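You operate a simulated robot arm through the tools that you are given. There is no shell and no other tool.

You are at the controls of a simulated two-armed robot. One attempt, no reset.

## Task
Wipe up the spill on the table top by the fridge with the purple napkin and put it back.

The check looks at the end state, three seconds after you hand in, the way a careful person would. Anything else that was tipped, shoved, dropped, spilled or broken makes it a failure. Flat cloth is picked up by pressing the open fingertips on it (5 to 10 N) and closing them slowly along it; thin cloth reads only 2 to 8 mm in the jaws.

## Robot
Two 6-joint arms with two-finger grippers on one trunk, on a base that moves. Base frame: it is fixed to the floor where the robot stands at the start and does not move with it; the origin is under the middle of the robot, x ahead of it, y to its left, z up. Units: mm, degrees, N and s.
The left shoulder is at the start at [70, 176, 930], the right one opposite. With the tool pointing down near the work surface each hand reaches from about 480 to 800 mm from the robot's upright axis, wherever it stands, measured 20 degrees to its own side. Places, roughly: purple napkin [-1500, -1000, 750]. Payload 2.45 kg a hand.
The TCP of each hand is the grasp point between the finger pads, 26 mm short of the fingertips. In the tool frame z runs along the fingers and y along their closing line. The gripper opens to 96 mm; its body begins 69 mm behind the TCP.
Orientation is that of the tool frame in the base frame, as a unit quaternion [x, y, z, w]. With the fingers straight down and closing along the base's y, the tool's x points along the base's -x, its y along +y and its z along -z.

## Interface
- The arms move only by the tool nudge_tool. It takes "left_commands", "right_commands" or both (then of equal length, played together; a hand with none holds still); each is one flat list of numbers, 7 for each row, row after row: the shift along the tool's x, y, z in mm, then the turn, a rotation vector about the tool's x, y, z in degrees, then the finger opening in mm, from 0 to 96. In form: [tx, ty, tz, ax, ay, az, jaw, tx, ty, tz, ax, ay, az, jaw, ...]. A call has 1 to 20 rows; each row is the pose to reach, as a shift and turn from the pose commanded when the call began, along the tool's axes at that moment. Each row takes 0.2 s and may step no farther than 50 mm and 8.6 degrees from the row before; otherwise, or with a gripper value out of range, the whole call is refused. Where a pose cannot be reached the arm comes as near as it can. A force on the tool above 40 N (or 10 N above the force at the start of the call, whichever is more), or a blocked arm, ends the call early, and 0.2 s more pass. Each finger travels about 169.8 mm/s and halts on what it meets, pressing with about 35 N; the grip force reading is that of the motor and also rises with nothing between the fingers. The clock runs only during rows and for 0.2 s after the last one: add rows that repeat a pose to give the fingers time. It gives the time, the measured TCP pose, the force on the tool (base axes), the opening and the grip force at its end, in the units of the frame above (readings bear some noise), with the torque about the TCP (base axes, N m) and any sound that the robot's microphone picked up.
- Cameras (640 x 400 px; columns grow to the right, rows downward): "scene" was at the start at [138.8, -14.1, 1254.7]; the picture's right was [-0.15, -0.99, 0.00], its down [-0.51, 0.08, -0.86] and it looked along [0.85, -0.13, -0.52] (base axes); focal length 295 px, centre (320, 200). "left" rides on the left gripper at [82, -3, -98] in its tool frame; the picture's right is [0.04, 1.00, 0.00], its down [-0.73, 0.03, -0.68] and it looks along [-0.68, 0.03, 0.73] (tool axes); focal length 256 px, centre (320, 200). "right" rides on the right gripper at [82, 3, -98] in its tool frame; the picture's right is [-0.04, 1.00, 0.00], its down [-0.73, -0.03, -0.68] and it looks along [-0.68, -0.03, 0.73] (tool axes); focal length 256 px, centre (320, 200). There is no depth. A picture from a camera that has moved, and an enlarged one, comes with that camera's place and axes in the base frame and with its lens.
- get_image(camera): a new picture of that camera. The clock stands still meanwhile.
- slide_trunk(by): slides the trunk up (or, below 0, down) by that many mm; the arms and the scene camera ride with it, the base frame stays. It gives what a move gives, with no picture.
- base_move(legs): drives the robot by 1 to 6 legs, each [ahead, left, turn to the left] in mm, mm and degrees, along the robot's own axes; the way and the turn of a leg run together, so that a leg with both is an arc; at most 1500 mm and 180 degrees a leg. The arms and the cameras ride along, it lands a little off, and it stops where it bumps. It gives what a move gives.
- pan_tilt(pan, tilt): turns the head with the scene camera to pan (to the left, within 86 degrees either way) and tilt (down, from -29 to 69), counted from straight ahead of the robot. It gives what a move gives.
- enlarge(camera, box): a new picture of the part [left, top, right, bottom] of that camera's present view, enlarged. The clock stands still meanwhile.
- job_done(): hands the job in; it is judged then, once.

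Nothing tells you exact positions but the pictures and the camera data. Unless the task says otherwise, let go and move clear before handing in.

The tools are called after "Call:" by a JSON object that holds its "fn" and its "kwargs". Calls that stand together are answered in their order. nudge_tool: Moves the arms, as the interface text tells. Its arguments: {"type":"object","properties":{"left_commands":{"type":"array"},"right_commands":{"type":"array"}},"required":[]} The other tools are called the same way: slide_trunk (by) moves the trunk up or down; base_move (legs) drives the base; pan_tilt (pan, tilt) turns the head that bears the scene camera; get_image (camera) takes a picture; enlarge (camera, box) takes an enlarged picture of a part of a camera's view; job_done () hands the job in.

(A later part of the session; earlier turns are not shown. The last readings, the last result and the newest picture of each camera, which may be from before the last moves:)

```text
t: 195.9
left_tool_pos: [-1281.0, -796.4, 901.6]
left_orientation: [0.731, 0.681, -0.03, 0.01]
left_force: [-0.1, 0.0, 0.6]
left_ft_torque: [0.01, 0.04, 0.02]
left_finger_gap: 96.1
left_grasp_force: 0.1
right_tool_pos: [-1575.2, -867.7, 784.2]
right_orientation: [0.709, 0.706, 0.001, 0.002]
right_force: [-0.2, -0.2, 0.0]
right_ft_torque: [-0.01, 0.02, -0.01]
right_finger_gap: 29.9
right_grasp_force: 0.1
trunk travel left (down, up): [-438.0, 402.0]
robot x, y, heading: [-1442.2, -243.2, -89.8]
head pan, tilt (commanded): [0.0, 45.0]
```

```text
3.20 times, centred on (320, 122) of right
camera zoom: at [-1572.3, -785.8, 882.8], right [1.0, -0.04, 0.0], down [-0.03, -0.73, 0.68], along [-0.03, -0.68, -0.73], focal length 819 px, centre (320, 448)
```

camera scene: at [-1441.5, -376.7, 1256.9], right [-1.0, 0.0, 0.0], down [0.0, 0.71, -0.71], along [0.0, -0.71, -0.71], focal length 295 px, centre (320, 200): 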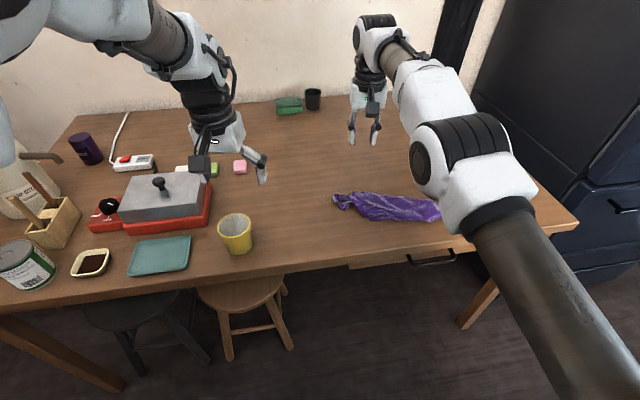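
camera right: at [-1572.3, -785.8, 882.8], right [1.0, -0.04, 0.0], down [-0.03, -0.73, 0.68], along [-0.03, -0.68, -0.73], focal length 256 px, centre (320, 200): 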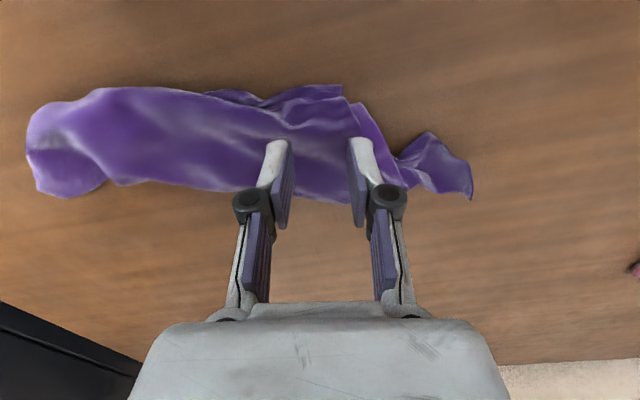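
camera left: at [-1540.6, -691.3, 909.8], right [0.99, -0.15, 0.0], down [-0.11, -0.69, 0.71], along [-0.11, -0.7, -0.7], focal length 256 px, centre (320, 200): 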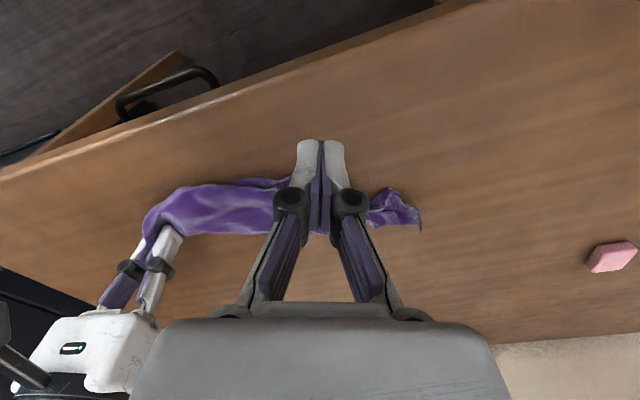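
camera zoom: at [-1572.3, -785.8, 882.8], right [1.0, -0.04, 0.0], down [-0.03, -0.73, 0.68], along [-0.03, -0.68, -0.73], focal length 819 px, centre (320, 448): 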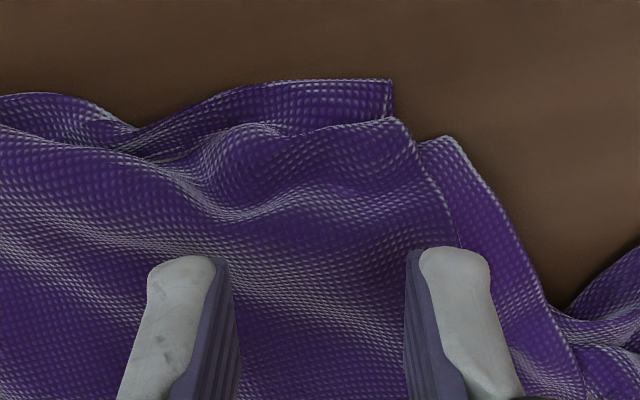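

There are pleats and layers here. I'll try a smoothing stroke: press the open fingertips lightly on the top layer near its front edge and drag it toward me, so the top corner V slides clear of the layers below.

Call:
{"fn": "nudge_tool", "kwargs": {"right_commands": [6, -10, 10, 0, 0, 0, 50, 6, -18, 25, 0, 0, 0, 50, 6, -18, 34, 0, 0, 0, 50, 6, -18, 37, 0, 0, 0, 50, 6, -18, 37, 0, 0, 0, 50]}}

```text
t: 197.1
left_tool_pos: [-1280.7, -796.0, 900.3]
left_orientation: [0.732, 0.681, -0.03, 0.011]
left_force: [0.0, -0.3, -0.1]
left_ft_torque: [0.02, -0.02, -0.01]
left_finger_gap: 95.8
left_grasp_force: 0.1
right_tool_pos: [-1590.2, -862.5, 748.7]
right_orientation: [0.708, 0.706, 0.0, 0.002]
right_force: [0.3, 0.9, 1.6]
right_ft_torque: [-0.03, 0.01, 0.02]
right_finger_gap: 50.0
right_grasp_force: 0.0
trunk travel left (down, up): [-438.0, 402.0]
robot x, y, heading: [-1439.2, -242.8, -90.2]
head pan, tilt (commanded): [0.0, 45.0]
```

Call:
{"fn": "nudge_tool", "kwargs": {"right_commands": [0, 0, 2, 0, 0, 0, 50, 4, 0, 2.5, 0, 0, 0, 50, 12, 0, 3, 0, 0, 0, 50, 22, 0, 3.5, 0, 0, 0, 50, 32, 0, 3.5, 0, 0, 0, 50]}}

Call:
{"fn": "enlarge", "kwargs": {"camera": "right", "box": [20, 40, 500, 240]}}

```text
t: 198.3
left_tool_pos: [-1280.3, -794.6, 901.5]
left_orientation: [0.732, 0.681, -0.032, 0.011]
left_force: [-0.1, -0.2, 0.3]
left_ft_torque: [-0.01, 0.03, -0.01]
left_finger_gap: 95.7
left_grasp_force: 0.1
right_tool_pos: [-1591.6, -828.2, 744.3]
right_orientation: [0.708, 0.706, 0.001, 0.001]
right_force: [0.6, -0.7, 9.2]
right_ft_torque: [0.03, -0.03, 0.0]
right_finger_gap: 52.3
right_grasp_force: 0.0
trunk travel left (down, up): [-438.0, 402.0]
robot x, y, heading: [-1444.6, -244.9, -90.0]
head pan, tilt (commanded): [0.0, 45.0]
```

```text
1.33 times, centred on (260, 140) of right
camera zoom: at [-1588.3, -746.2, 842.4], right [1.0, -0.04, 0.0], down [-0.03, -0.73, 0.68], along [-0.03, -0.68, -0.73], focal length 341 px, centre (400, 280)
```

zoom: 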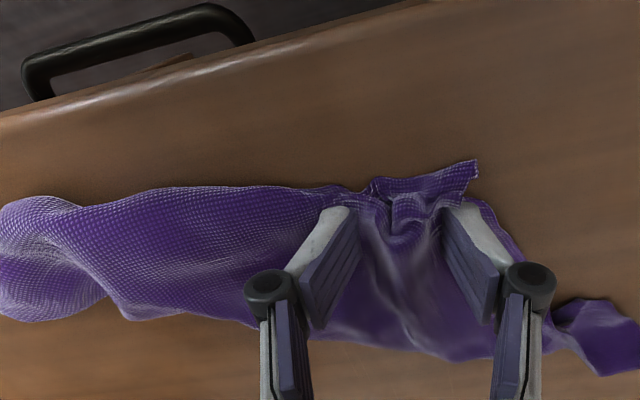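

The top layers slid toward me and the corner V now sticks out about 20 mm beyond the others. I'll pinch that exposed strip at about (-1577,-808).

Call:
{"fn": "nudge_tool", "kwargs": {"right_commands": [0, 0, -12, 0, 0, 0, 40, 12, 8, -15, 0, 0, 0, 26, 22, 14, -15, 0, 0, 0, 26, 22, 14, -8, 0, 0, 0, 26, 22, 14, -8, 0, 0, 0, 26]}}

Call:
{"fn": "enlarge", "kwargs": {"camera": "right", "box": [160, 80, 480, 240]}}

```text
t: 199.5
left_tool_pos: [-1280.7, -797.0, 900.7]
left_orientation: [0.732, 0.68, -0.031, 0.011]
left_force: [0.1, 0.1, 0.1]
left_ft_torque: [-0.04, 0.01, 0.01]
left_finger_gap: 96.1
left_grasp_force: 0.1
right_tool_pos: [-1576.3, -809.4, 752.6]
right_orientation: [0.708, 0.707, 0.0, 0.001]
right_force: [-0.4, 0.2, 0.0]
right_ft_torque: [0.01, 0.01, 0.02]
right_finger_gap: 26.1
right_grasp_force: 0.0
trunk travel left (down, up): [-438.0, 402.0]
robot x, y, heading: [-1440.6, -244.6, -90.0]
head pan, tilt (commanded): [0.0, 45.0]
```

```text
2.00 times, centred on (320, 160) of right
camera zoom: at [-1573.8, -726.7, 851.0], right [1.0, -0.04, 0.0], down [-0.03, -0.73, 0.68], along [-0.03, -0.68, -0.73], focal length 512 px, centre (320, 280)
```

zoom: 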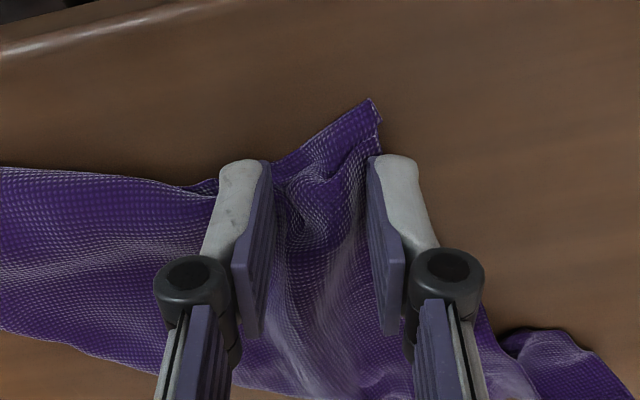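

Call:
{"fn": "nudge_tool", "kwargs": {"right_commands": [5, 0, -2, 0, 0, 0, 22, 10, 0, 0, 0, 0, 0, 22, 10, 0, 4, 0, 0, 0, 22, 10, 0, 6.5, 0, 0, 0, 22, 10, 0, 6.5, 0, 0, 0, 22]}}

Call:
{"fn": "enlarge", "kwargs": {"camera": "right", "box": [160, 80, 480, 240]}}

```text
t: 200.7
left_tool_pos: [-1280.4, -796.7, 901.2]
left_orientation: [0.732, 0.68, -0.032, 0.011]
left_force: [0.1, -1.0, 0.6]
left_ft_torque: [0.0, -0.05, 0.0]
left_finger_gap: 96.0
left_grasp_force: 0.0
right_tool_pos: [-1575.4, -798.1, 747.7]
right_orientation: [0.707, 0.707, 0.0, 0.003]
right_force: [-2.6, -4.5, 19.3]
right_ft_torque: [-0.14, 0.17, 0.04]
right_finger_gap: 19.6
right_grasp_force: 0.0
trunk travel left (down, up): [-438.0, 402.0]
robot x, y, heading: [-1441.9, -244.5, -90.0]
head pan, tilt (commanded): [0.0, 45.0]
```

```text
2.00 times, centred on (320, 160) of right
camera zoom: at [-1573.3, -715.2, 846.0], right [1.0, -0.04, 0.0], down [-0.03, -0.73, 0.68], along [-0.03, -0.68, -0.73], focal length 512 px, centre (320, 280)
```

zoom: 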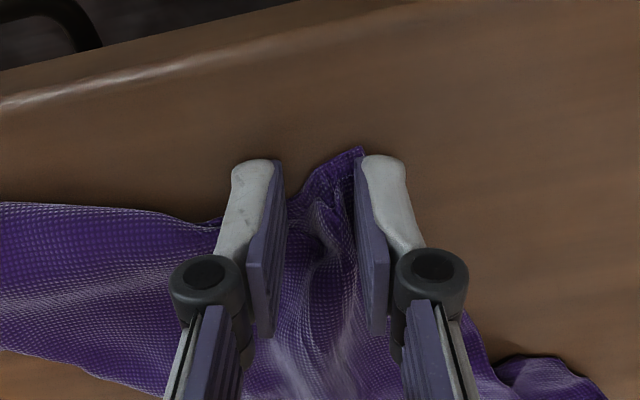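

Call:
{"fn": "nudge_tool", "kwargs": {"right_commands": [0, 0, -1, 0, 0, 0, 19, 0, 0, -1.2, 0, 0, 0, 16, 0, 0, -1.3, 0, 0, 0, 13, 0, 0, -1.4, 0, 0, 0, 10, 0, 0, -1.5, 0, 0, 0, 7, 0, 0, -1.5, 0, 0, 0, 4, 0, 0, -1.5, 0, 0, 0, 0, 0, 0, -1.5, 0, 0, 0, 0, -5, 0, -12, 0, 0, 0, 0, -10, 0, -30, 0, 0, 0, 0, -10, 0, -30, 0, 0, 0, 0]}}

Call:
{"fn": "get_image", "kwargs": {"camera": "right"}}

Call:
{"fn": "enlarge", "kwargs": {"camera": "scene", "box": [310, 170, 470, 270]}}

```text
t: 203.1
left_tool_pos: [-1279.8, -797.4, 899.2]
left_orientation: [0.731, 0.682, -0.031, 0.01]
left_force: [0.7, -0.7, 0.8]
left_ft_torque: [0.02, 0.01, -0.02]
left_finger_gap: 96.2
left_grasp_force: 0.0
right_tool_pos: [-1575.7, -809.0, 774.4]
right_orientation: [0.708, 0.707, 0.001, 0.001]
right_force: [-0.9, -0.6, -0.2]
right_ft_torque: [0.01, 0.03, 0.03]
right_finger_gap: 4.0
right_grasp_force: 30.6
trunk travel left (down, up): [-438.0, 402.0]
robot x, y, heading: [-1445.5, -243.9, -89.9]
head pan, tilt (commanded): [0.0, 45.0]
```

```text
taken
camera right: at [-1573.4, -726.9, 873.7], right [1.0, -0.04, 0.0], down [-0.03, -0.73, 0.68], along [-0.03, -0.68, -0.73], focal length 256 px, centre (320, 200)
```

right: 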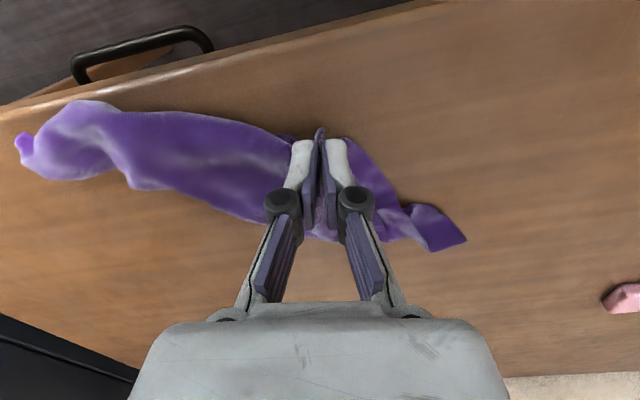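

```text
4.00 times, centred on (390, 220) of scene
camera zoom: at [-1442.2, -376.8, 1256.8], right [-1.0, 0.0, 0.0], down [0.0, 0.71, -0.71], along [0.0, -0.71, -0.71], focal length 1180 px, centre (40, 120)
```

zoom: 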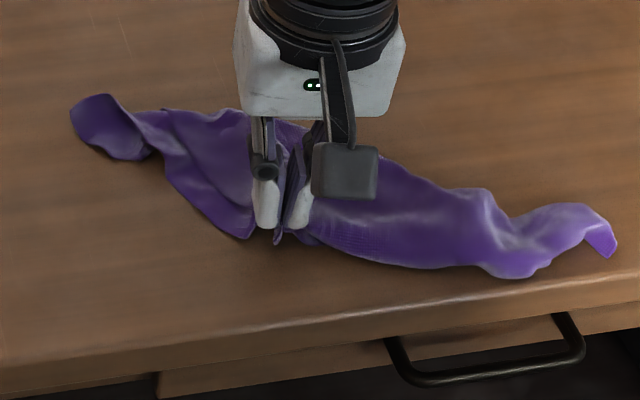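

V alone is lifted, with the other layers staying on the table. Now I'll flip it over the diagonal to the far side.

Call:
{"fn": "nudge_tool", "kwargs": {"right_commands": [-20, -5, -40, 0, 0, 0, 0, -50, -10, -75, 0, 0, 0, 0, -85, -15, -100, 0, 0, 0, 0, -120, -20, -110, 0, 0, 0, 0, -155, -25, -105, 0, 0, 0, 0, -188, -30, -90, 0, 0, 0, 0, -215, -34, -65, 0, 0, 0, 0, -235, -36, -35, 0, 0, 0, 0, -245, -36, -10, 0, 0, 0, 0, -245, -36, 5, 0, 0, 0, 0]}}

Call:
{"fn": "get_image", "kwargs": {"camera": "scene"}}

Call:
{"fn": "enlarge", "kwargs": {"camera": "scene", "box": [310, 150, 470, 270]}}

```text
t: 205.3
left_tool_pos: [-1280.8, -796.7, 901.2]
left_orientation: [0.732, 0.681, -0.03, 0.011]
left_force: [0.5, 0.2, 0.3]
left_ft_torque: [0.02, 0.02, 0.04]
left_finger_gap: 95.7
left_grasp_force: 0.1
right_tool_pos: [-1624.9, -1000.0, 781.1]
right_orientation: [0.708, 0.706, 0.0, 0.001]
right_force: [0.0, 0.5, 1.4]
right_ft_torque: [-0.02, 0.04, -0.03]
right_finger_gap: 1.6
right_grasp_force: 33.9
right hand out of reach, approached as far as the arm can: row 6, 7, 8, 9, 10
trunk travel left (down, up): [-438.0, 402.0]
robot x, y, heading: [-1444.0, -242.9, -90.1]
head pan, tilt (commanded): [0.0, 45.0]
```

```text
taken
camera scene: at [-1442.2, -376.3, 1256.9], right [-1.0, 0.0, 0.0], down [0.0, 0.71, -0.71], along [0.0, -0.71, -0.71], focal length 295 px, centre (320, 200)
```

scene: 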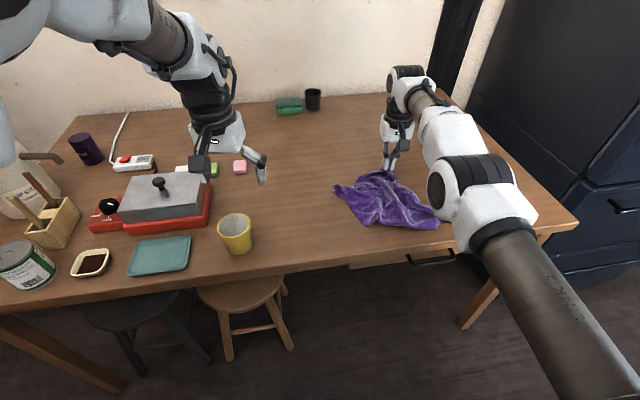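

```text
3.33 times, centred on (390, 210) of scene
camera zoom: at [-1442.2, -376.3, 1256.9], right [-1.0, 0.0, 0.0], down [0.0, 0.71, -0.71], along [0.0, -0.71, -0.71], focal length 983 px, centre (87, 167)
```

zoom: 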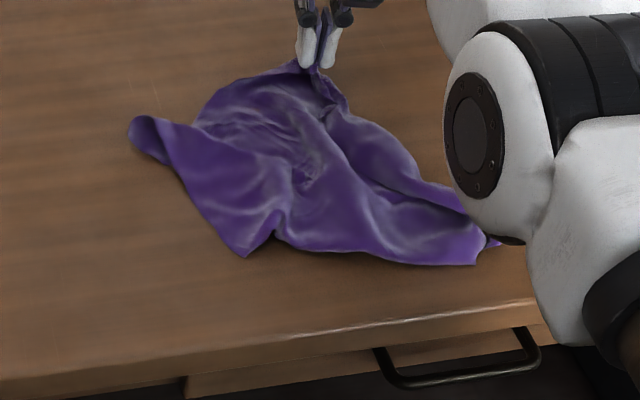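

Excellent — the napkin has opened up with all four corners visible (V far, O left, W near, U right). Each maps nicely onto an original corner; I'll pull V to the far-right corner spot using the base, then set it down.

Call:
{"fn": "base_move", "kwargs": {"legs": [[86, -41, 0]]}}

Call:
{"fn": "nudge_tool", "kwargs": {"right_commands": [0, 0, 10, 0, 0, 0, 0, 0, 0, 20, 0, 0, 0, 0, 0, 0, 28, 0, 0, 0, 0, 0, 0, 28, 0, 0, 0, 0]}}

Call:
{"fn": "get_image", "kwargs": {"camera": "scene"}}

Call:
{"fn": "enlarge", "kwargs": {"camera": "scene", "box": [280, 170, 440, 290]}}

```text
t: 206.4
left_tool_pos: [-1320.8, -885.2, 899.3]
left_orientation: [0.732, 0.681, -0.029, 0.011]
left_force: [1.0, -1.1, -0.7]
left_ft_torque: [0.04, 0.04, -0.01]
left_finger_gap: 95.9
left_grasp_force: 0.1
right_tool_pos: [-1665.9, -1087.1, 780.9]
right_orientation: [0.708, 0.706, 0.0, 0.0]
right_force: [-1.0, -1.2, -0.9]
right_ft_torque: [0.0, 0.0, 0.04]
right_finger_gap: 2.9
right_grasp_force: 35.5
trunk travel left (down, up): [-438.0, 402.0]
robot x, y, heading: [-1482.5, -328.9, -89.8]
head pan, tilt (commanded): [0.0, 45.0]
```

```text
t: 207.4
left_tool_pos: [-1322.3, -884.3, 900.6]
left_orientation: [0.731, 0.682, -0.031, 0.011]
left_force: [0.2, -0.4, 0.3]
left_ft_torque: [0.01, 0.01, 0.01]
left_finger_gap: 96.0
left_grasp_force: 0.0
right_tool_pos: [-1666.9, -1086.4, 753.8]
right_orientation: [0.708, 0.707, 0.001, 0.001]
right_force: [-0.3, 0.6, -0.4]
right_ft_torque: [-0.02, -0.04, -0.03]
right_finger_gap: 3.5
right_grasp_force: 37.4
trunk travel left (down, up): [-438.0, 402.0]
robot x, y, heading: [-1483.6, -331.5, -90.1]
head pan, tilt (commanded): [0.0, 45.0]
```

```text
taken
camera scene: at [-1483.2, -463.0, 1256.9], right [-1.0, 0.0, 0.0], down [0.0, 0.71, -0.71], along [0.0, -0.71, -0.71], focal length 295 px, centre (320, 200)
```

scene: 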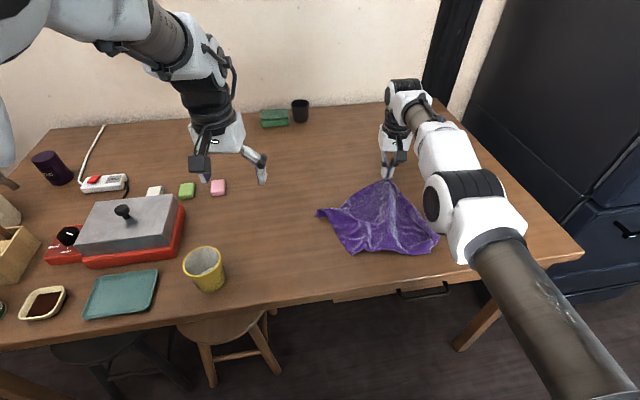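

```text
3.33 times, centred on (360, 230) of scene
camera zoom: at [-1483.2, -463.0, 1256.9], right [-1.0, 0.0, 0.0], down [0.0, 0.71, -0.71], along [0.0, -0.71, -0.71], focal length 983 px, centre (187, 100)
```

zoom: 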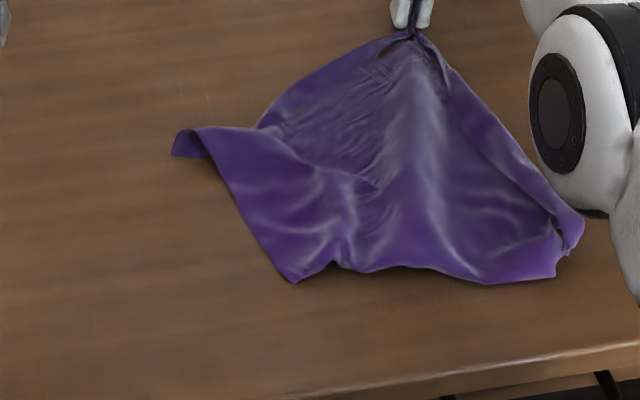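

Very good. Release V at the far-right spot, then go for corner O at the left.

Call:
{"fn": "nudge_tool", "kwargs": {"right_commands": [0, 0, 3, 0, 0, 0, 10, 0, 0, 2, 0, 0, 0, 24, 0, 0, -15, 0, 0, 0, 30, 0, 0, -50, 0, 0, 0, 30, 0, 0, -70, 0, 0, 0, 30]}}

Call:
{"fn": "base_move", "kwargs": {"legs": [[10, 150, 0]]}}

Call:
{"fn": "get_image", "kwargs": {"camera": "scene"}}

Call:
{"fn": "enlarge", "kwargs": {"camera": "scene", "box": [320, 160, 500, 280]}}

```text
t: 208.6
left_tool_pos: [-1322.2, -883.9, 899.6]
left_orientation: [0.732, 0.681, -0.031, 0.01]
left_force: [-0.2, -0.6, 0.0]
left_ft_torque: [0.01, 0.03, -0.04]
left_finger_gap: 96.1
left_grasp_force: 0.1
right_tool_pos: [-1665.6, -1083.2, 822.6]
right_orientation: [0.708, 0.706, 0.0, 0.001]
right_force: [0.6, 1.4, 0.3]
right_ft_torque: [-0.01, 0.03, 0.02]
right_finger_gap: 29.9
right_grasp_force: 0.2
trunk travel left (down, up): [-438.0, 402.0]
robot x, y, heading: [-1482.5, -333.0, -89.9]
head pan, tilt (commanded): [0.0, 45.0]
```

```text
t: 210.0
left_tool_pos: [-1161.7, -893.8, 900.7]
left_orientation: [0.732, 0.681, -0.03, 0.011]
left_force: [1.4, -0.2, -0.5]
left_ft_torque: [0.0, 0.03, -0.02]
left_finger_gap: 96.2
left_grasp_force: 0.2
right_tool_pos: [-1506.7, -1092.7, 823.5]
right_orientation: [0.708, 0.706, 0.0, 0.0]
right_force: [1.2, -0.2, -0.4]
right_ft_torque: [-0.03, 0.07, 0.05]
right_finger_gap: 30.2
right_grasp_force: 0.1
trunk travel left (down, up): [-438.0, 402.0]
robot x, y, heading: [-1324.6, -340.6, -90.2]
head pan, tilt (commanded): [0.0, 45.0]
```

```text
taken
camera scene: at [-1323.9, -473.2, 1256.9], right [-1.0, 0.0, 0.0], down [0.0, 0.71, -0.71], along [0.0, -0.71, -0.71], focal length 295 px, centre (320, 200)
```

scene: 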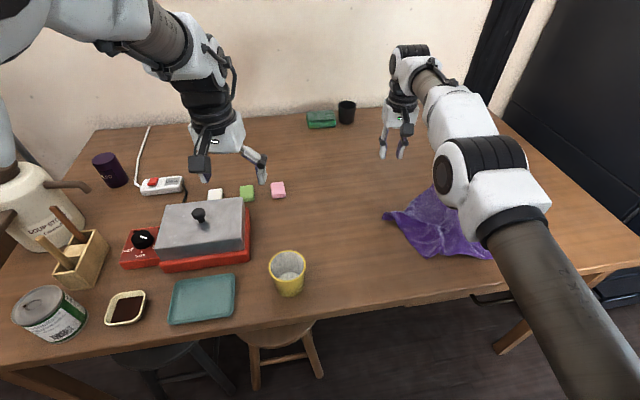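

```text
3.33 times, centred on (410, 220) of scene
camera zoom: at [-1323.9, -473.2, 1256.9], right [-1.0, 0.0, 0.0], down [0.0, 0.71, -0.71], along [0.0, -0.71, -0.71], focal length 983 px, centre (20, 133)
```

zoom: 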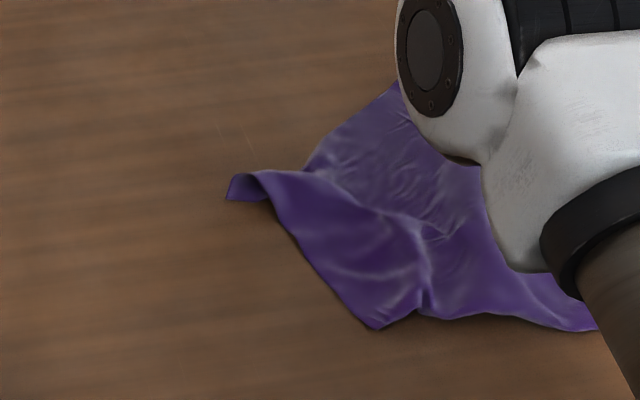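

Call:
{"fn": "nudge_tool", "kwargs": {"right_commands": [40, -1, 0, 0, 0, 0, 26, 80, -2, 0, 0, 0, 0, 26, 120, -4, 10, 0, 0, 0, 26, 143, -5, 30, 0, 0, 0, 26, 143, -5, 46, 0, 0, 0, 26, 143, -5, 46, 0, 0, 0, 26]}}

Call:
{"fn": "get_image", "kwargs": {"camera": "right"}}

Call:
{"fn": "enlarge", "kwargs": {"camera": "right", "box": [200, 80, 440, 220]}}

```text
t: 211.4
left_tool_pos: [-1162.4, -893.7, 900.5]
left_orientation: [0.732, 0.681, -0.032, 0.011]
left_force: [0.0, 0.5, 0.3]
left_ft_torque: [-0.01, -0.01, -0.01]
left_finger_gap: 95.9
left_grasp_force: 0.0
right_tool_pos: [-1509.6, -948.4, 774.3]
right_orientation: [0.708, 0.706, 0.001, 0.001]
right_force: [-0.8, 0.2, -0.7]
right_ft_torque: [-0.01, 0.0, -0.02]
right_finger_gap: 26.2
right_grasp_force: 0.0
trunk travel left (down, up): [-438.0, 402.0]
robot x, y, heading: [-1325.9, -337.9, -89.7]
head pan, tilt (commanded): [0.0, 45.0]
```

```text
taken
camera right: at [-1506.8, -865.7, 873.5], right [1.0, -0.04, 0.0], down [-0.03, -0.73, 0.68], along [-0.03, -0.68, -0.73], focal length 256 px, centre (320, 200)
```

right: 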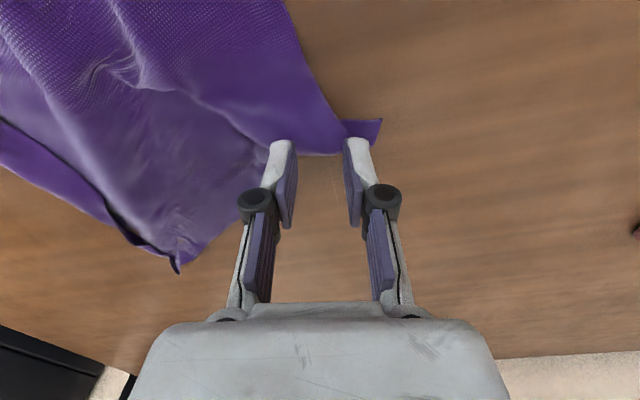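

```text
2.67 times, centred on (320, 150) of right
camera zoom: at [-1506.8, -865.7, 873.5], right [1.0, -0.04, 0.0], down [-0.03, -0.73, 0.68], along [-0.03, -0.68, -0.73], focal length 683 px, centre (320, 333)
```

zoom: 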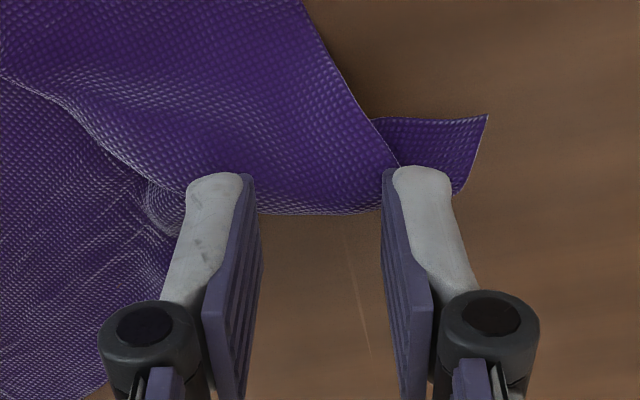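

The O corner is tucked under slightly, with its tip sticking out at about (-1475,-947). I'll pinch that tip.

Call:
{"fn": "nudge_tool", "kwargs": {"right_commands": [0, 14, 0, 0, 0, 0, 20, 0, 28, 8, 0, 0, 0, 20, 0, 28, 18, 0, 0, 0, 20, 0, 28, 25, 0, 0, 0, 20, 0, 28, 27, 0, 0, 0, 20]}}

Call:
{"fn": "enlarge", "kwargs": {"camera": "right", "box": [200, 80, 440, 220]}}

```text
t: 212.6
left_tool_pos: [-1162.3, -892.9, 899.8]
left_orientation: [0.732, 0.68, -0.03, 0.011]
left_force: [-0.3, 0.4, 0.2]
left_ft_torque: [0.0, -0.03, 0.0]
left_finger_gap: 96.0
left_grasp_force: 0.1
right_tool_pos: [-1484.4, -950.3, 747.6]
right_orientation: [0.708, 0.706, 0.0, -0.001]
right_force: [0.5, 0.2, 0.3]
right_ft_torque: [0.01, -0.04, -0.02]
right_finger_gap: 19.9
right_grasp_force: 0.0
trunk travel left (down, up): [-438.0, 402.0]
robot x, y, heading: [-1322.2, -342.2, -90.1]
head pan, tilt (commanded): [0.0, 45.0]
```

```text
2.67 times, centred on (320, 150) of right
camera zoom: at [-1480.7, -867.5, 847.7], right [1.0, -0.04, 0.0], down [-0.03, -0.73, 0.68], along [-0.03, -0.68, -0.73], focal length 683 px, centre (320, 333)
```

zoom: 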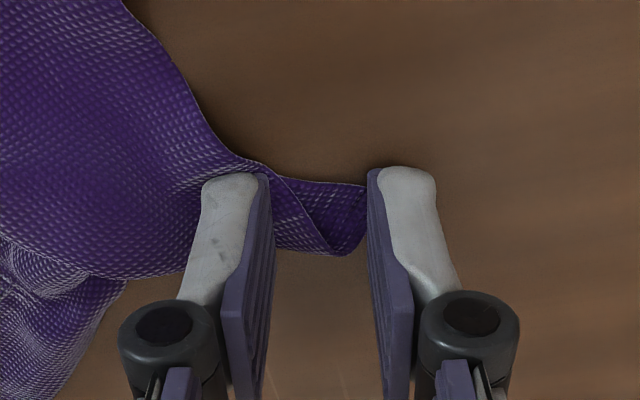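

Call:
{"fn": "nudge_tool", "kwargs": {"right_commands": [0, 0, 1, 0, 0, 0, 20, 0, 0, 0.8, 0, 0, 0, 17, 0, 0, 0.5, 0, 0, 0, 14, 0, 0, 0.3, 0, 0, 0, 11, 0, 0, 0, 0, 0, 0, 8, 0, 0, -0.2, 0, 0, 0, 5, 0, 0, -0.3, 0, 0, 0, 0, 0, 0, -0.3, 0, 0, 0, 0, 0, 0, -10, 0, 0, 0, 0, 0, 0, -22, 0, 0, 0, 0, 0, 0, -22, 0, 0, 0, 0]}}

Call:
{"fn": "get_image", "kwargs": {"camera": "right"}}

```text
t: 215.0
left_tool_pos: [-1164.3, -893.9, 899.4]
left_orientation: [0.732, 0.681, -0.03, 0.011]
left_force: [0.2, 0.6, 0.6]
left_ft_torque: [0.01, 0.0, 0.0]
left_finger_gap: 96.2
left_grasp_force: 0.1
right_tool_pos: [-1483.5, -952.2, 771.2]
right_orientation: [0.708, 0.707, 0.001, 0.0]
right_force: [0.1, 0.2, -0.9]
right_ft_torque: [-0.01, -0.02, -0.02]
right_finger_gap: 0.0
right_grasp_force: 28.6
trunk travel left (down, up): [-438.0, 402.0]
robot x, y, heading: [-1324.0, -338.6, -89.9]
head pan, tilt (commanded): [0.0, 45.0]
```

```text
taken
camera right: at [-1481.4, -869.1, 868.8], right [1.0, -0.04, 0.0], down [-0.03, -0.73, 0.68], along [-0.03, -0.68, -0.73], focal length 256 px, centre (320, 200)
```

right: 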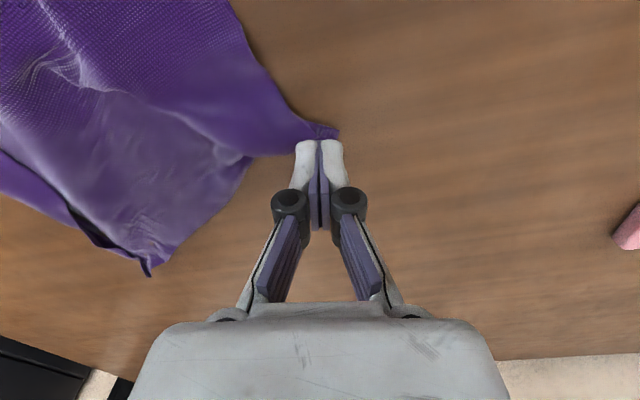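

Missed (gap 0). Let me look closer and retry.

Call:
{"fn": "nudge_tool", "kwargs": {"right_commands": [0, 0, -10, 0, 0, 0, 26, 0, 0, -10, 0, 0, 0, 26]}}

Call:
{"fn": "enlarge", "kwargs": {"camera": "right", "box": [220, 80, 420, 200]}}

```text
t: 215.6
left_tool_pos: [-1162.0, -893.9, 899.4]
left_orientation: [0.732, 0.681, -0.031, 0.011]
left_force: [-0.8, 0.4, 1.2]
left_ft_torque: [0.04, -0.01, -0.01]
left_finger_gap: 96.1
left_grasp_force: 0.0
right_tool_pos: [-1484.8, -949.9, 779.1]
right_orientation: [0.708, 0.707, 0.001, 0.001]
right_force: [0.2, 0.0, 0.4]
right_ft_torque: [0.02, -0.01, 0.01]
right_finger_gap: 26.1
right_grasp_force: 0.0
trunk travel left (down, up): [-438.0, 402.0]
robot x, y, heading: [-1321.7, -341.1, -89.9]
head pan, tilt (commanded): [0.0, 45.0]
```

```text
3.20 times, centred on (320, 140) of right
camera zoom: at [-1481.4, -867.8, 877.9], right [1.0, -0.04, 0.0], down [-0.03, -0.73, 0.68], along [-0.03, -0.68, -0.73], focal length 819 px, centre (320, 392)
```

zoom: 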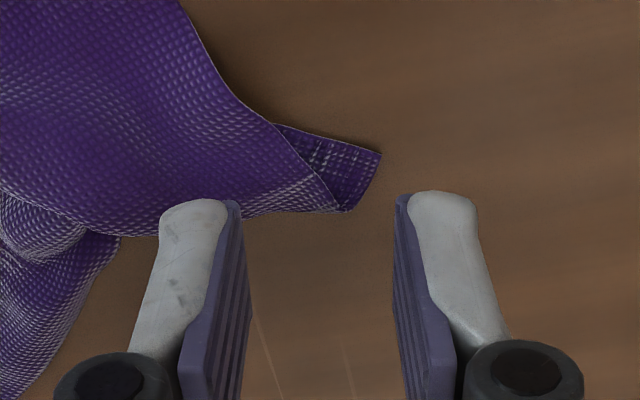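

Call:
{"fn": "nudge_tool", "kwargs": {"right_commands": [2, -8, 8, 0, 0, 0, 24, 2, -10, 20, 0, 0, 0, 24, 2, -10, 28, 0, 0, 0, 24, 2, -10, 31, 0, 0, 0, 24, 2, -10, 33, 0, 0, 0, 24]}}

Call:
{"fn": "enlarge", "kwargs": {"camera": "right", "box": [220, 80, 420, 200]}}

```text
t: 216.8
left_tool_pos: [-1162.8, -893.9, 901.2]
left_orientation: [0.732, 0.681, -0.03, 0.009]
left_force: [-0.9, 0.3, -0.4]
left_ft_torque: [-0.01, -0.02, 0.0]
left_finger_gap: 96.3
left_grasp_force: 0.2
right_tool_pos: [-1494.2, -949.3, 747.4]
right_orientation: [0.708, 0.707, 0.0, 0.002]
right_force: [-0.8, 0.6, 7.4]
right_ft_torque: [0.01, 0.1, 0.01]
right_finger_gap: 24.8
right_grasp_force: 0.4
trunk travel left (down, up): [-438.0, 402.0]
robot x, y, heading: [-1325.6, -338.5, -90.4]
head pan, tilt (commanded): [0.0, 45.0]
```

```text
3.20 times, centred on (320, 140) of right
camera zoom: at [-1491.2, -866.2, 846.3], right [1.0, -0.04, 0.0], down [-0.03, -0.73, 0.68], along [-0.03, -0.68, -0.73], focal length 819 px, centre (320, 392)
```

zoom: 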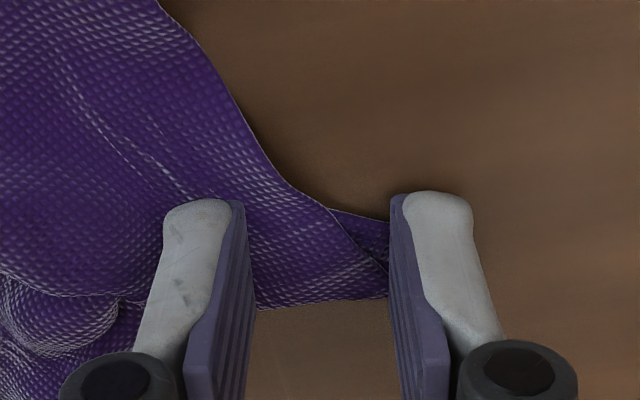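

Call:
{"fn": "nudge_tool", "kwargs": {"right_commands": [0, 0, 0.4, 0, 0, 0, 22, 0, 0, 0.2, 0, 0, 0, 19, 0, 0, 0, 0, 0, 0, 16, 0, 0, -0.2, 0, 0, 0, 13, 0, 0, -0.4, 0, 0, 0, 10, 0, 0, -0.5, 0, 0, 0, 7, 0, 0, -0.6, 0, 0, 0, 4, 0, 0, -0.6, 0, 0, 0, 0, 0, 0, -0.6, 0, 0, 0, 0, 0, 0, -12, 0, 0, 0, 0, 0, 0, -25, 0, 0, 0, 0]}}

Call:
{"fn": "get_image", "kwargs": {"camera": "right"}}

```text
t: 219.2
left_tool_pos: [-1162.7, -893.1, 900.0]
left_orientation: [0.732, 0.681, -0.031, 0.011]
left_force: [0.2, -0.1, 0.6]
left_ft_torque: [0.01, 0.03, 0.0]
left_finger_gap: 96.1
left_grasp_force: 0.0
right_tool_pos: [-1493.6, -948.0, 775.4]
right_orientation: [0.708, 0.706, 0.001, 0.001]
right_force: [-0.3, -0.2, 0.2]
right_ft_torque: [-0.04, -0.01, -0.01]
right_finger_gap: 0.0
right_grasp_force: 29.1
trunk travel left (down, up): [-438.0, 402.0]
robot x, y, heading: [-1326.6, -343.0, -89.7]
head pan, tilt (commanded): [0.0, 45.0]
```

```text
taken
camera right: at [-1490.6, -865.6, 872.4], right [1.0, -0.04, 0.0], down [-0.03, -0.73, 0.68], along [-0.03, -0.68, -0.73], focal length 256 px, centre (320, 200)
```

right: 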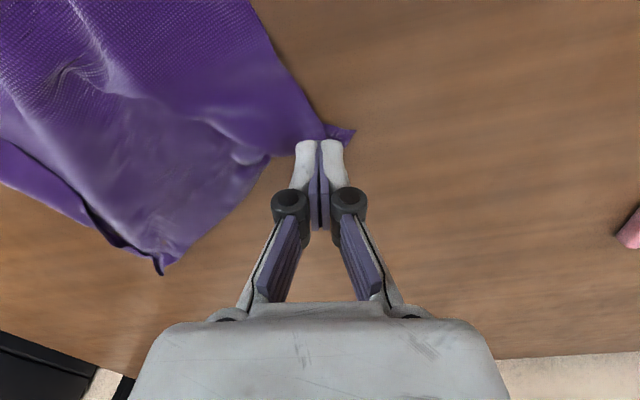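

Missed again — the actual fingertip contact is ~7 mm nearer than I assumed. Shift farther by 15 mm and retry.

Call:
{"fn": "nudge_tool", "kwargs": {"right_commands": [0, 0, -8, 0, 0, 0, 24, -15, 4, -8, 0, 0, 0, 24, -15, 4, 10, 0, 0, 0, 24, -15, 4, 22, 0, 0, 0, 24, -15, 4, 27, 0, 0, 0, 24, -15, 4, 28.5, 0, 0, 0, 24]}}

Call:
{"fn": "enlarge", "kwargs": {"camera": "right", "box": [220, 80, 420, 200]}}

```text
t: 220.6
left_tool_pos: [-1163.4, -892.4, 901.2]
left_orientation: [0.732, 0.681, -0.031, 0.011]
left_force: [-0.3, -0.3, 0.2]
left_ft_torque: [-0.01, 0.01, -0.01]
left_finger_gap: 95.7
left_grasp_force: 0.1
right_tool_pos: [-1491.3, -962.7, 747.3]
right_orientation: [0.708, 0.706, -0.001, 0.001]
right_force: [-4.4, 0.4, 17.7]
right_ft_torque: [0.14, 0.46, 0.01]
right_finger_gap: 22.8
right_grasp_force: 7.9
trunk travel left (down, up): [-438.0, 402.0]
robot x, y, heading: [-1326.5, -338.7, -89.9]
head pan, tilt (commanded): [0.0, 45.0]
```

```text
3.20 times, centred on (320, 140) of right
camera zoom: at [-1488.0, -880.5, 845.5], right [1.0, -0.04, 0.0], down [-0.03, -0.73, 0.68], along [-0.03, -0.68, -0.73], focal length 819 px, centre (320, 392)
```

zoom: 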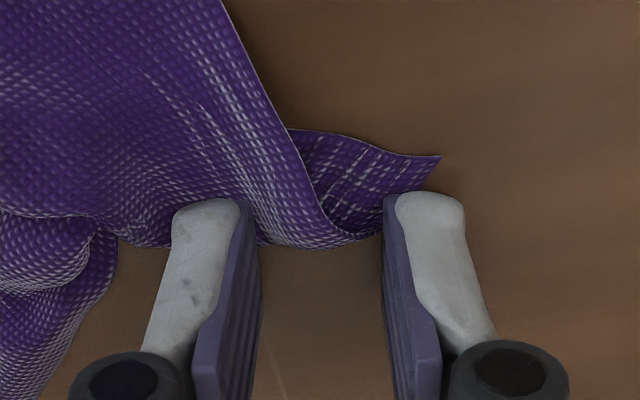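

Call:
{"fn": "nudge_tool", "kwargs": {"right_commands": [0, 0, -0.4, 0, 0, 0, 21, 0, 0, -0.6, 0, 0, 0, 18, 0, 0, -0.8, 0, 0, 0, 15, 0, 0, -0.9, 0, 0, 0, 12, 0, 0, -1.0, 0, 0, 0, 9, 0, 0, -1.1, 0, 0, 0, 6, 0, 0, -1.1, 0, 0, 0, 3, 0, 0, -1.1, 0, 0, 0, 0, 0, 0, -1.1, 0, 0, 0, 0, 0, 0, -12, 0, 0, 0, 0, 0, 0, -25, 0, 0, 0, 0]}}

Call:
{"fn": "get_image", "kwargs": {"camera": "right"}}

```text
t: 223.0
left_tool_pos: [-1161.9, -893.0, 900.9]
left_orientation: [0.732, 0.681, -0.031, 0.011]
left_force: [0.7, 0.2, -0.3]
left_ft_torque: [-0.02, 0.02, -0.05]
left_finger_gap: 96.0
left_grasp_force: 0.0
right_tool_pos: [-1488.2, -964.4, 767.8]
right_orientation: [0.709, 0.706, 0.0, 0.001]
right_force: [0.5, -0.9, 1.4]
right_ft_torque: [0.04, 0.03, 0.03]
right_finger_gap: 1.8
right_grasp_force: 33.3
trunk travel left (down, up): [-438.0, 402.0]
robot x, y, heading: [-1324.9, -341.7, -90.3]
head pan, tilt (commanded): [0.0, 45.0]
```

```text
taken
camera right: at [-1485.9, -881.1, 867.7], right [1.0, -0.04, 0.0], down [-0.03, -0.73, 0.68], along [-0.03, -0.68, -0.73], focal length 256 px, centre (320, 200)
```

right: 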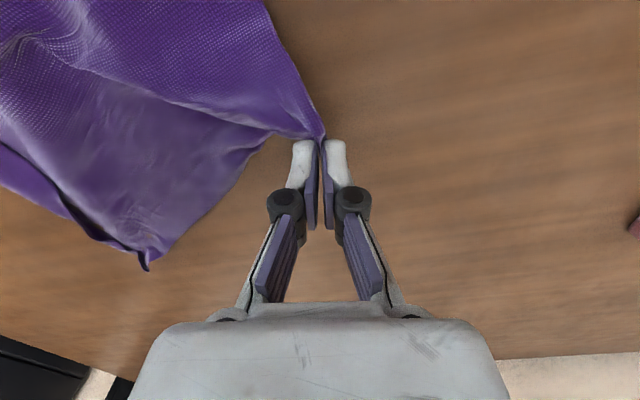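

O is gripped. Carry it to the far-left spot.

Call:
{"fn": "nudge_tool", "kwargs": {"right_commands": [-15, 12, -15, 0, 0, 0, 0, -35, 28, -25, 0, 0, 0, 0, -55, 45, -25, 0, 0, 0, 0, -72, 58, -15, 0, 0, 0, 0, -84, 68, 0, 0, 0, 0, 0, -84, 68, 10, 0, 0, 0, 0, -84, 68, 14, 0, 0, 0, 0]}}

Call:
{"fn": "get_image", "kwargs": {"camera": "scene"}}

Call:
{"fn": "get_image", "kwargs": {"camera": "right"}}

```text
t: 224.6
left_tool_pos: [-1162.4, -894.0, 900.2]
left_orientation: [0.732, 0.681, -0.03, 0.011]
left_force: [-0.1, 0.5, -0.5]
left_ft_torque: [0.04, 0.02, -0.02]
left_finger_gap: 96.2
left_grasp_force: 0.1
right_tool_pos: [-1421.4, -1047.9, 756.0]
right_orientation: [0.708, 0.707, 0.0, 0.0]
right_force: [-1.0, 0.0, 1.2]
right_ft_torque: [0.01, 0.02, 0.01]
right_finger_gap: 2.5
right_grasp_force: 36.5
trunk travel left (down, up): [-438.0, 402.0]
robot x, y, heading: [-1324.6, -338.3, -90.1]
head pan, tilt (commanded): [0.0, 45.0]
```

```text
taken
camera scene: at [-1325.0, -473.3, 1256.9], right [-1.0, 0.0, 0.0], down [0.0, 0.71, -0.71], along [0.0, -0.71, -0.71], focal length 295 px, centre (320, 200)
```

scene: 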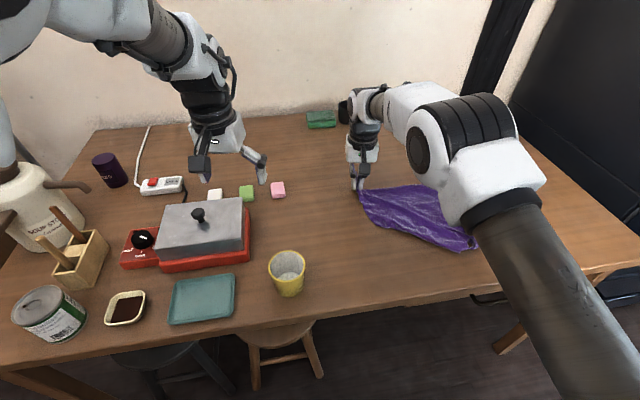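

```text
taken
camera right: at [-1419.0, -965.8, 854.0], right [1.0, -0.04, 0.0], down [-0.03, -0.73, 0.68], along [-0.03, -0.68, -0.73], focal length 256 px, centre (320, 200)
```

right: 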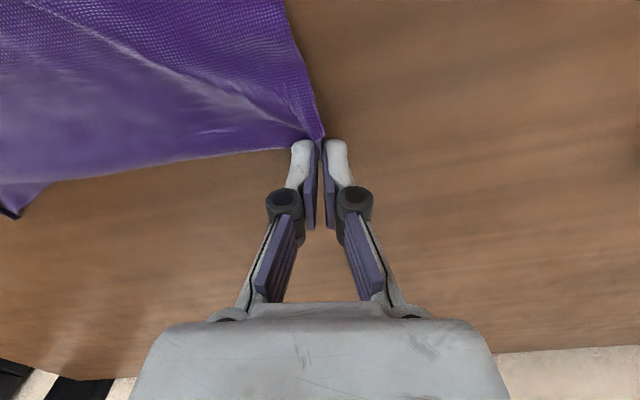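

O now sits near the far-left spot and the far edge is straight. Release and look for W and U.

Call:
{"fn": "nudge_tool", "kwargs": {"right_commands": [0, 0, 2, 0, 0, 0, 10, 0, 0, 0, 0, 0, 0, 24, 0, 0, -20, 0, 0, 0, 30, 0, 0, -60, 0, 0, 0, 30, 0, 0, -90, 0, 0, 0, 30, 0, 0, -90, 0, 0, 0, 30]}}

Call:
{"fn": "get_image", "kwargs": {"camera": "scene"}}

Call:
{"fn": "enlarge", "kwargs": {"camera": "scene", "box": [340, 170, 500, 270]}}

```text
t: 226.0
left_tool_pos: [-1162.4, -893.9, 900.6]
left_orientation: [0.732, 0.68, -0.031, 0.011]
left_force: [0.0, 0.0, -1.0]
left_ft_torque: [-0.03, 0.0, -0.02]
left_finger_gap: 95.9
left_grasp_force: 0.0
right_tool_pos: [-1421.3, -1046.5, 845.4]
right_orientation: [0.707, 0.707, 0.001, 0.0]
right_force: [0.8, 0.2, 0.3]
right_ft_torque: [0.04, -0.04, 0.03]
right_finger_gap: 30.1
right_grasp_force: 0.0
trunk travel left (down, up): [-438.0, 402.0]
robot x, y, heading: [-1323.0, -335.6, -90.1]
head pan, tilt (commanded): [0.0, 45.0]
```

```text
taken
camera scene: at [-1325.2, -473.4, 1256.9], right [-1.0, 0.0, 0.0], down [0.0, 0.71, -0.71], along [0.0, -0.71, -0.71], focal length 295 px, centre (320, 200)
```

scene: 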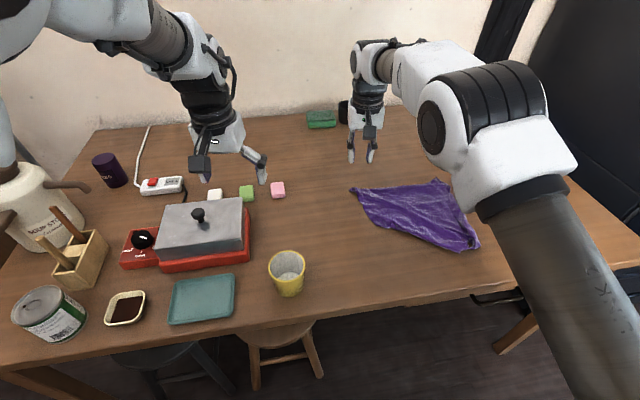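

```text
4.00 times, centred on (420, 220) of scene
camera zoom: at [-1325.2, -473.4, 1256.9], right [-1.0, 0.0, 0.0], down [0.0, 0.71, -0.71], along [0.0, -0.71, -0.71], focal length 1180 px, centre (-80, 120)
```

zoom: 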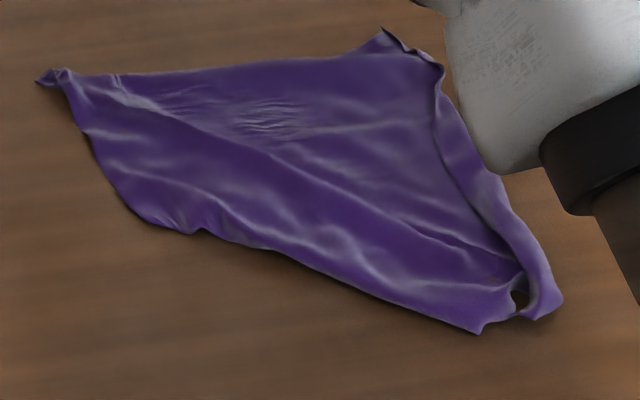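

The far edge is now nicely straight, but W got tucked under along the O–U diagonal. I'll flip V (top layer, far-right) over that diagonal to the near-left spot, as worked before. First position for V.

Call:
{"fn": "base_move", "kwargs": {"legs": [[65, -165, 0]]}}

Call:
{"fn": "nudge_tool", "kwargs": {"right_commands": [5, -25, 20, 0, 0, 0, 24, 15, -45, 45, 0, 0, 0, 24, 15, -45, 68, 0, 0, 0, 24, 15, -45, 68, 0, 0, 0, 24]}}

Call:
{"fn": "get_image", "kwargs": {"camera": "right"}}

Call:
{"fn": "get_image", "kwargs": {"camera": "scene"}}

```text
t: 227.6
left_tool_pos: [-1332.1, -957.7, 900.2]
left_orientation: [0.731, 0.681, -0.03, 0.011]
left_force: [-0.9, 0.3, -0.2]
left_ft_torque: [0.01, -0.03, -0.02]
left_finger_gap: 96.1
left_grasp_force: 0.1
right_tool_pos: [-1591.0, -1109.9, 843.9]
right_orientation: [0.708, 0.706, 0.0, 0.001]
right_force: [0.5, -0.5, -0.3]
right_ft_torque: [0.04, -0.04, 0.01]
right_finger_gap: 30.0
right_grasp_force: 0.1
trunk travel left (down, up): [-438.0, 402.0]
robot x, y, heading: [-1494.9, -403.1, -90.0]
head pan, tilt (commanded): [0.0, 45.0]
```

```text
t: 228.6
left_tool_pos: [-1332.4, -955.7, 901.0]
left_orientation: [0.731, 0.681, -0.03, 0.01]
left_force: [0.5, 0.9, -0.3]
left_ft_torque: [-0.03, 0.0, -0.01]
left_finger_gap: 95.9
left_grasp_force: 0.2
right_tool_pos: [-1637.7, -1095.7, 776.8]
right_orientation: [0.707, 0.707, 0.0, 0.001]
right_force: [-0.1, 0.2, -0.6]
right_ft_torque: [0.03, -0.01, 0.0]
right_finger_gap: 23.9
right_grasp_force: 0.1
trunk travel left (down, up): [-438.0, 402.0]
robot x, y, heading: [-1491.6, -407.7, -89.9]
head pan, tilt (commanded): [0.0, 45.0]
```

```text
taken
camera right: at [-1634.5, -1013.2, 874.3], right [1.0, -0.04, 0.0], down [-0.03, -0.73, 0.68], along [-0.03, -0.68, -0.73], focal length 256 px, centre (320, 200)
```

right: 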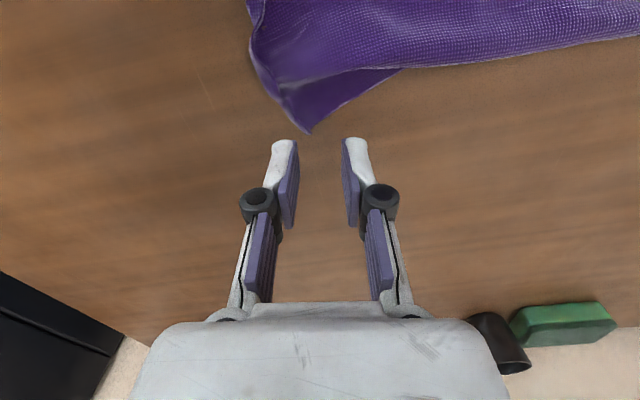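

```text
taken
camera scene: at [-1495.3, -536.4, 1257.0], right [-1.0, 0.0, 0.0], down [0.0, 0.71, -0.71], along [0.0, -0.71, -0.71], focal length 295 px, centre (320, 200)
```

scene: 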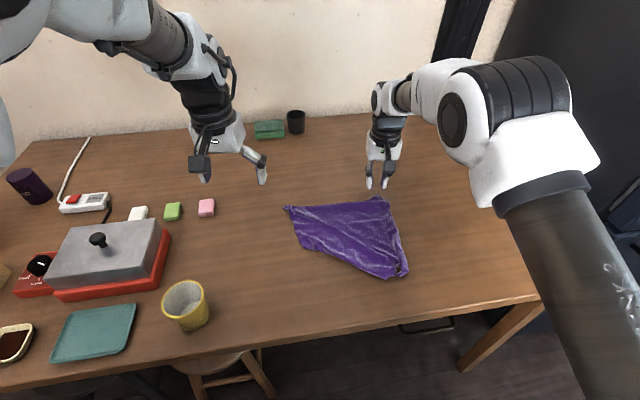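

Call:
{"fn": "nudge_tool", "kwargs": {"right_commands": [8, -3, 8, 0, 0, 0, 28, 16, -6, 20, 0, 0, 0, 28, 16, -6, 26, 0, 0, 0, 28, 16, -6, 29, 0, 0, 0, 28, 16, -6, 31, 0, 0, 0, 28]}}

Call:
{"fn": "enlarge", "kwargs": {"camera": "right", "box": [200, 60, 440, 200]}}

```text
t: 229.8
left_tool_pos: [-1332.3, -955.9, 901.2]
left_orientation: [0.732, 0.681, -0.03, 0.011]
left_force: [0.2, -0.7, -0.1]
left_ft_torque: [-0.02, 0.0, -0.03]
left_finger_gap: 96.0
left_grasp_force: 0.0
right_tool_pos: [-1642.0, -1079.2, 747.3]
right_orientation: [0.707, 0.707, 0.001, 0.001]
right_force: [-0.5, 0.0, 7.2]
right_ft_torque: [0.07, 0.1, 0.02]
right_finger_gap: 28.1
right_grasp_force: 0.7
trunk travel left (down, up): [-438.0, 402.0]
robot x, y, heading: [-1495.9, -408.4, -90.0]
head pan, tilt (commanded): [0.0, 45.0]
```

```text
2.67 times, centred on (320, 130) of right
camera zoom: at [-1639.6, -996.7, 845.6], right [1.0, -0.04, 0.0], down [-0.03, -0.73, 0.68], along [-0.03, -0.68, -0.73], focal length 683 px, centre (320, 387)
```

zoom: 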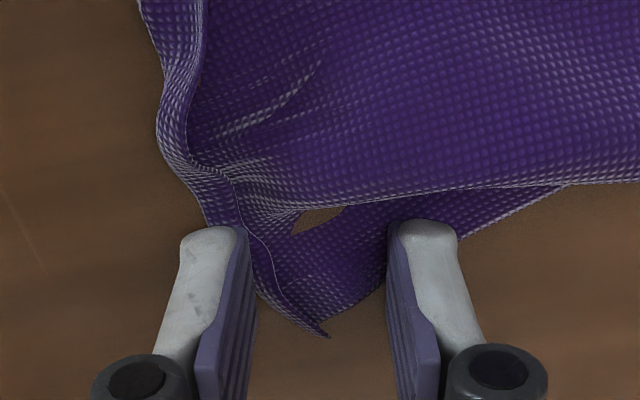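

Now I can see the left fingertip is on V's layer and the right fingertip on W's exposed layer. Opening the fingers slowly while pressing should slide V and W apart.

Call:
{"fn": "nudge_tool", "kwargs": {"right_commands": [0, 0, 0.3, 0, 0, 0, 30, 0, 0, 0.9, 0, 0, 0, 34, 0, 0, 1.6, 0, 0, 0, 40, 0, 0, 2.5, 0, 0, 0, 46, 0, 0, 3.6, 0, 0, 0, 52, 0, 0, 4.8, 0, 0, 0, 58, 0, 0, 6.2, 0, 0, 0, 64, 0, 0, 7.7, 0, 0, 0, 70, 0, 0, 7.7, 0, 0, 0, 70]}}

Call:
{"fn": "enlarge", "kwargs": {"camera": "right", "box": [180, 50, 460, 220]}}

```text
t: 231.8
left_tool_pos: [-1333.2, -957.5, 900.6]
left_orientation: [0.731, 0.681, -0.03, 0.011]
left_force: [0.4, 0.4, -0.5]
left_ft_torque: [-0.03, 0.02, 0.03]
left_finger_gap: 95.9
left_grasp_force: 0.0
right_tool_pos: [-1641.7, -1079.8, 739.3]
right_orientation: [0.708, 0.706, 0.0, 0.001]
right_force: [0.2, -1.3, 4.9]
right_ft_torque: [0.03, -0.03, 0.02]
right_finger_gap: 72.6
right_grasp_force: 0.1
trunk travel left (down, up): [-438.0, 402.0]
robot x, y, heading: [-1492.3, -401.5, -90.2]
head pan, tilt (commanded): [0.0, 45.0]
```

```text
2.29 times, centred on (320, 135) of right
camera zoom: at [-1638.6, -996.6, 837.7], right [1.0, -0.04, 0.0], down [-0.03, -0.73, 0.68], along [-0.03, -0.68, -0.73], focal length 585 px, centre (320, 349)
```

zoom: 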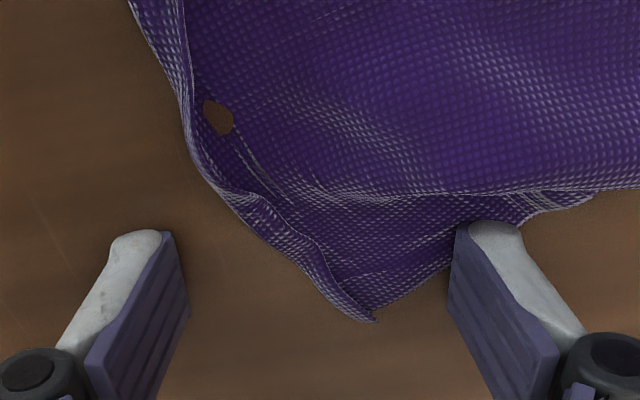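

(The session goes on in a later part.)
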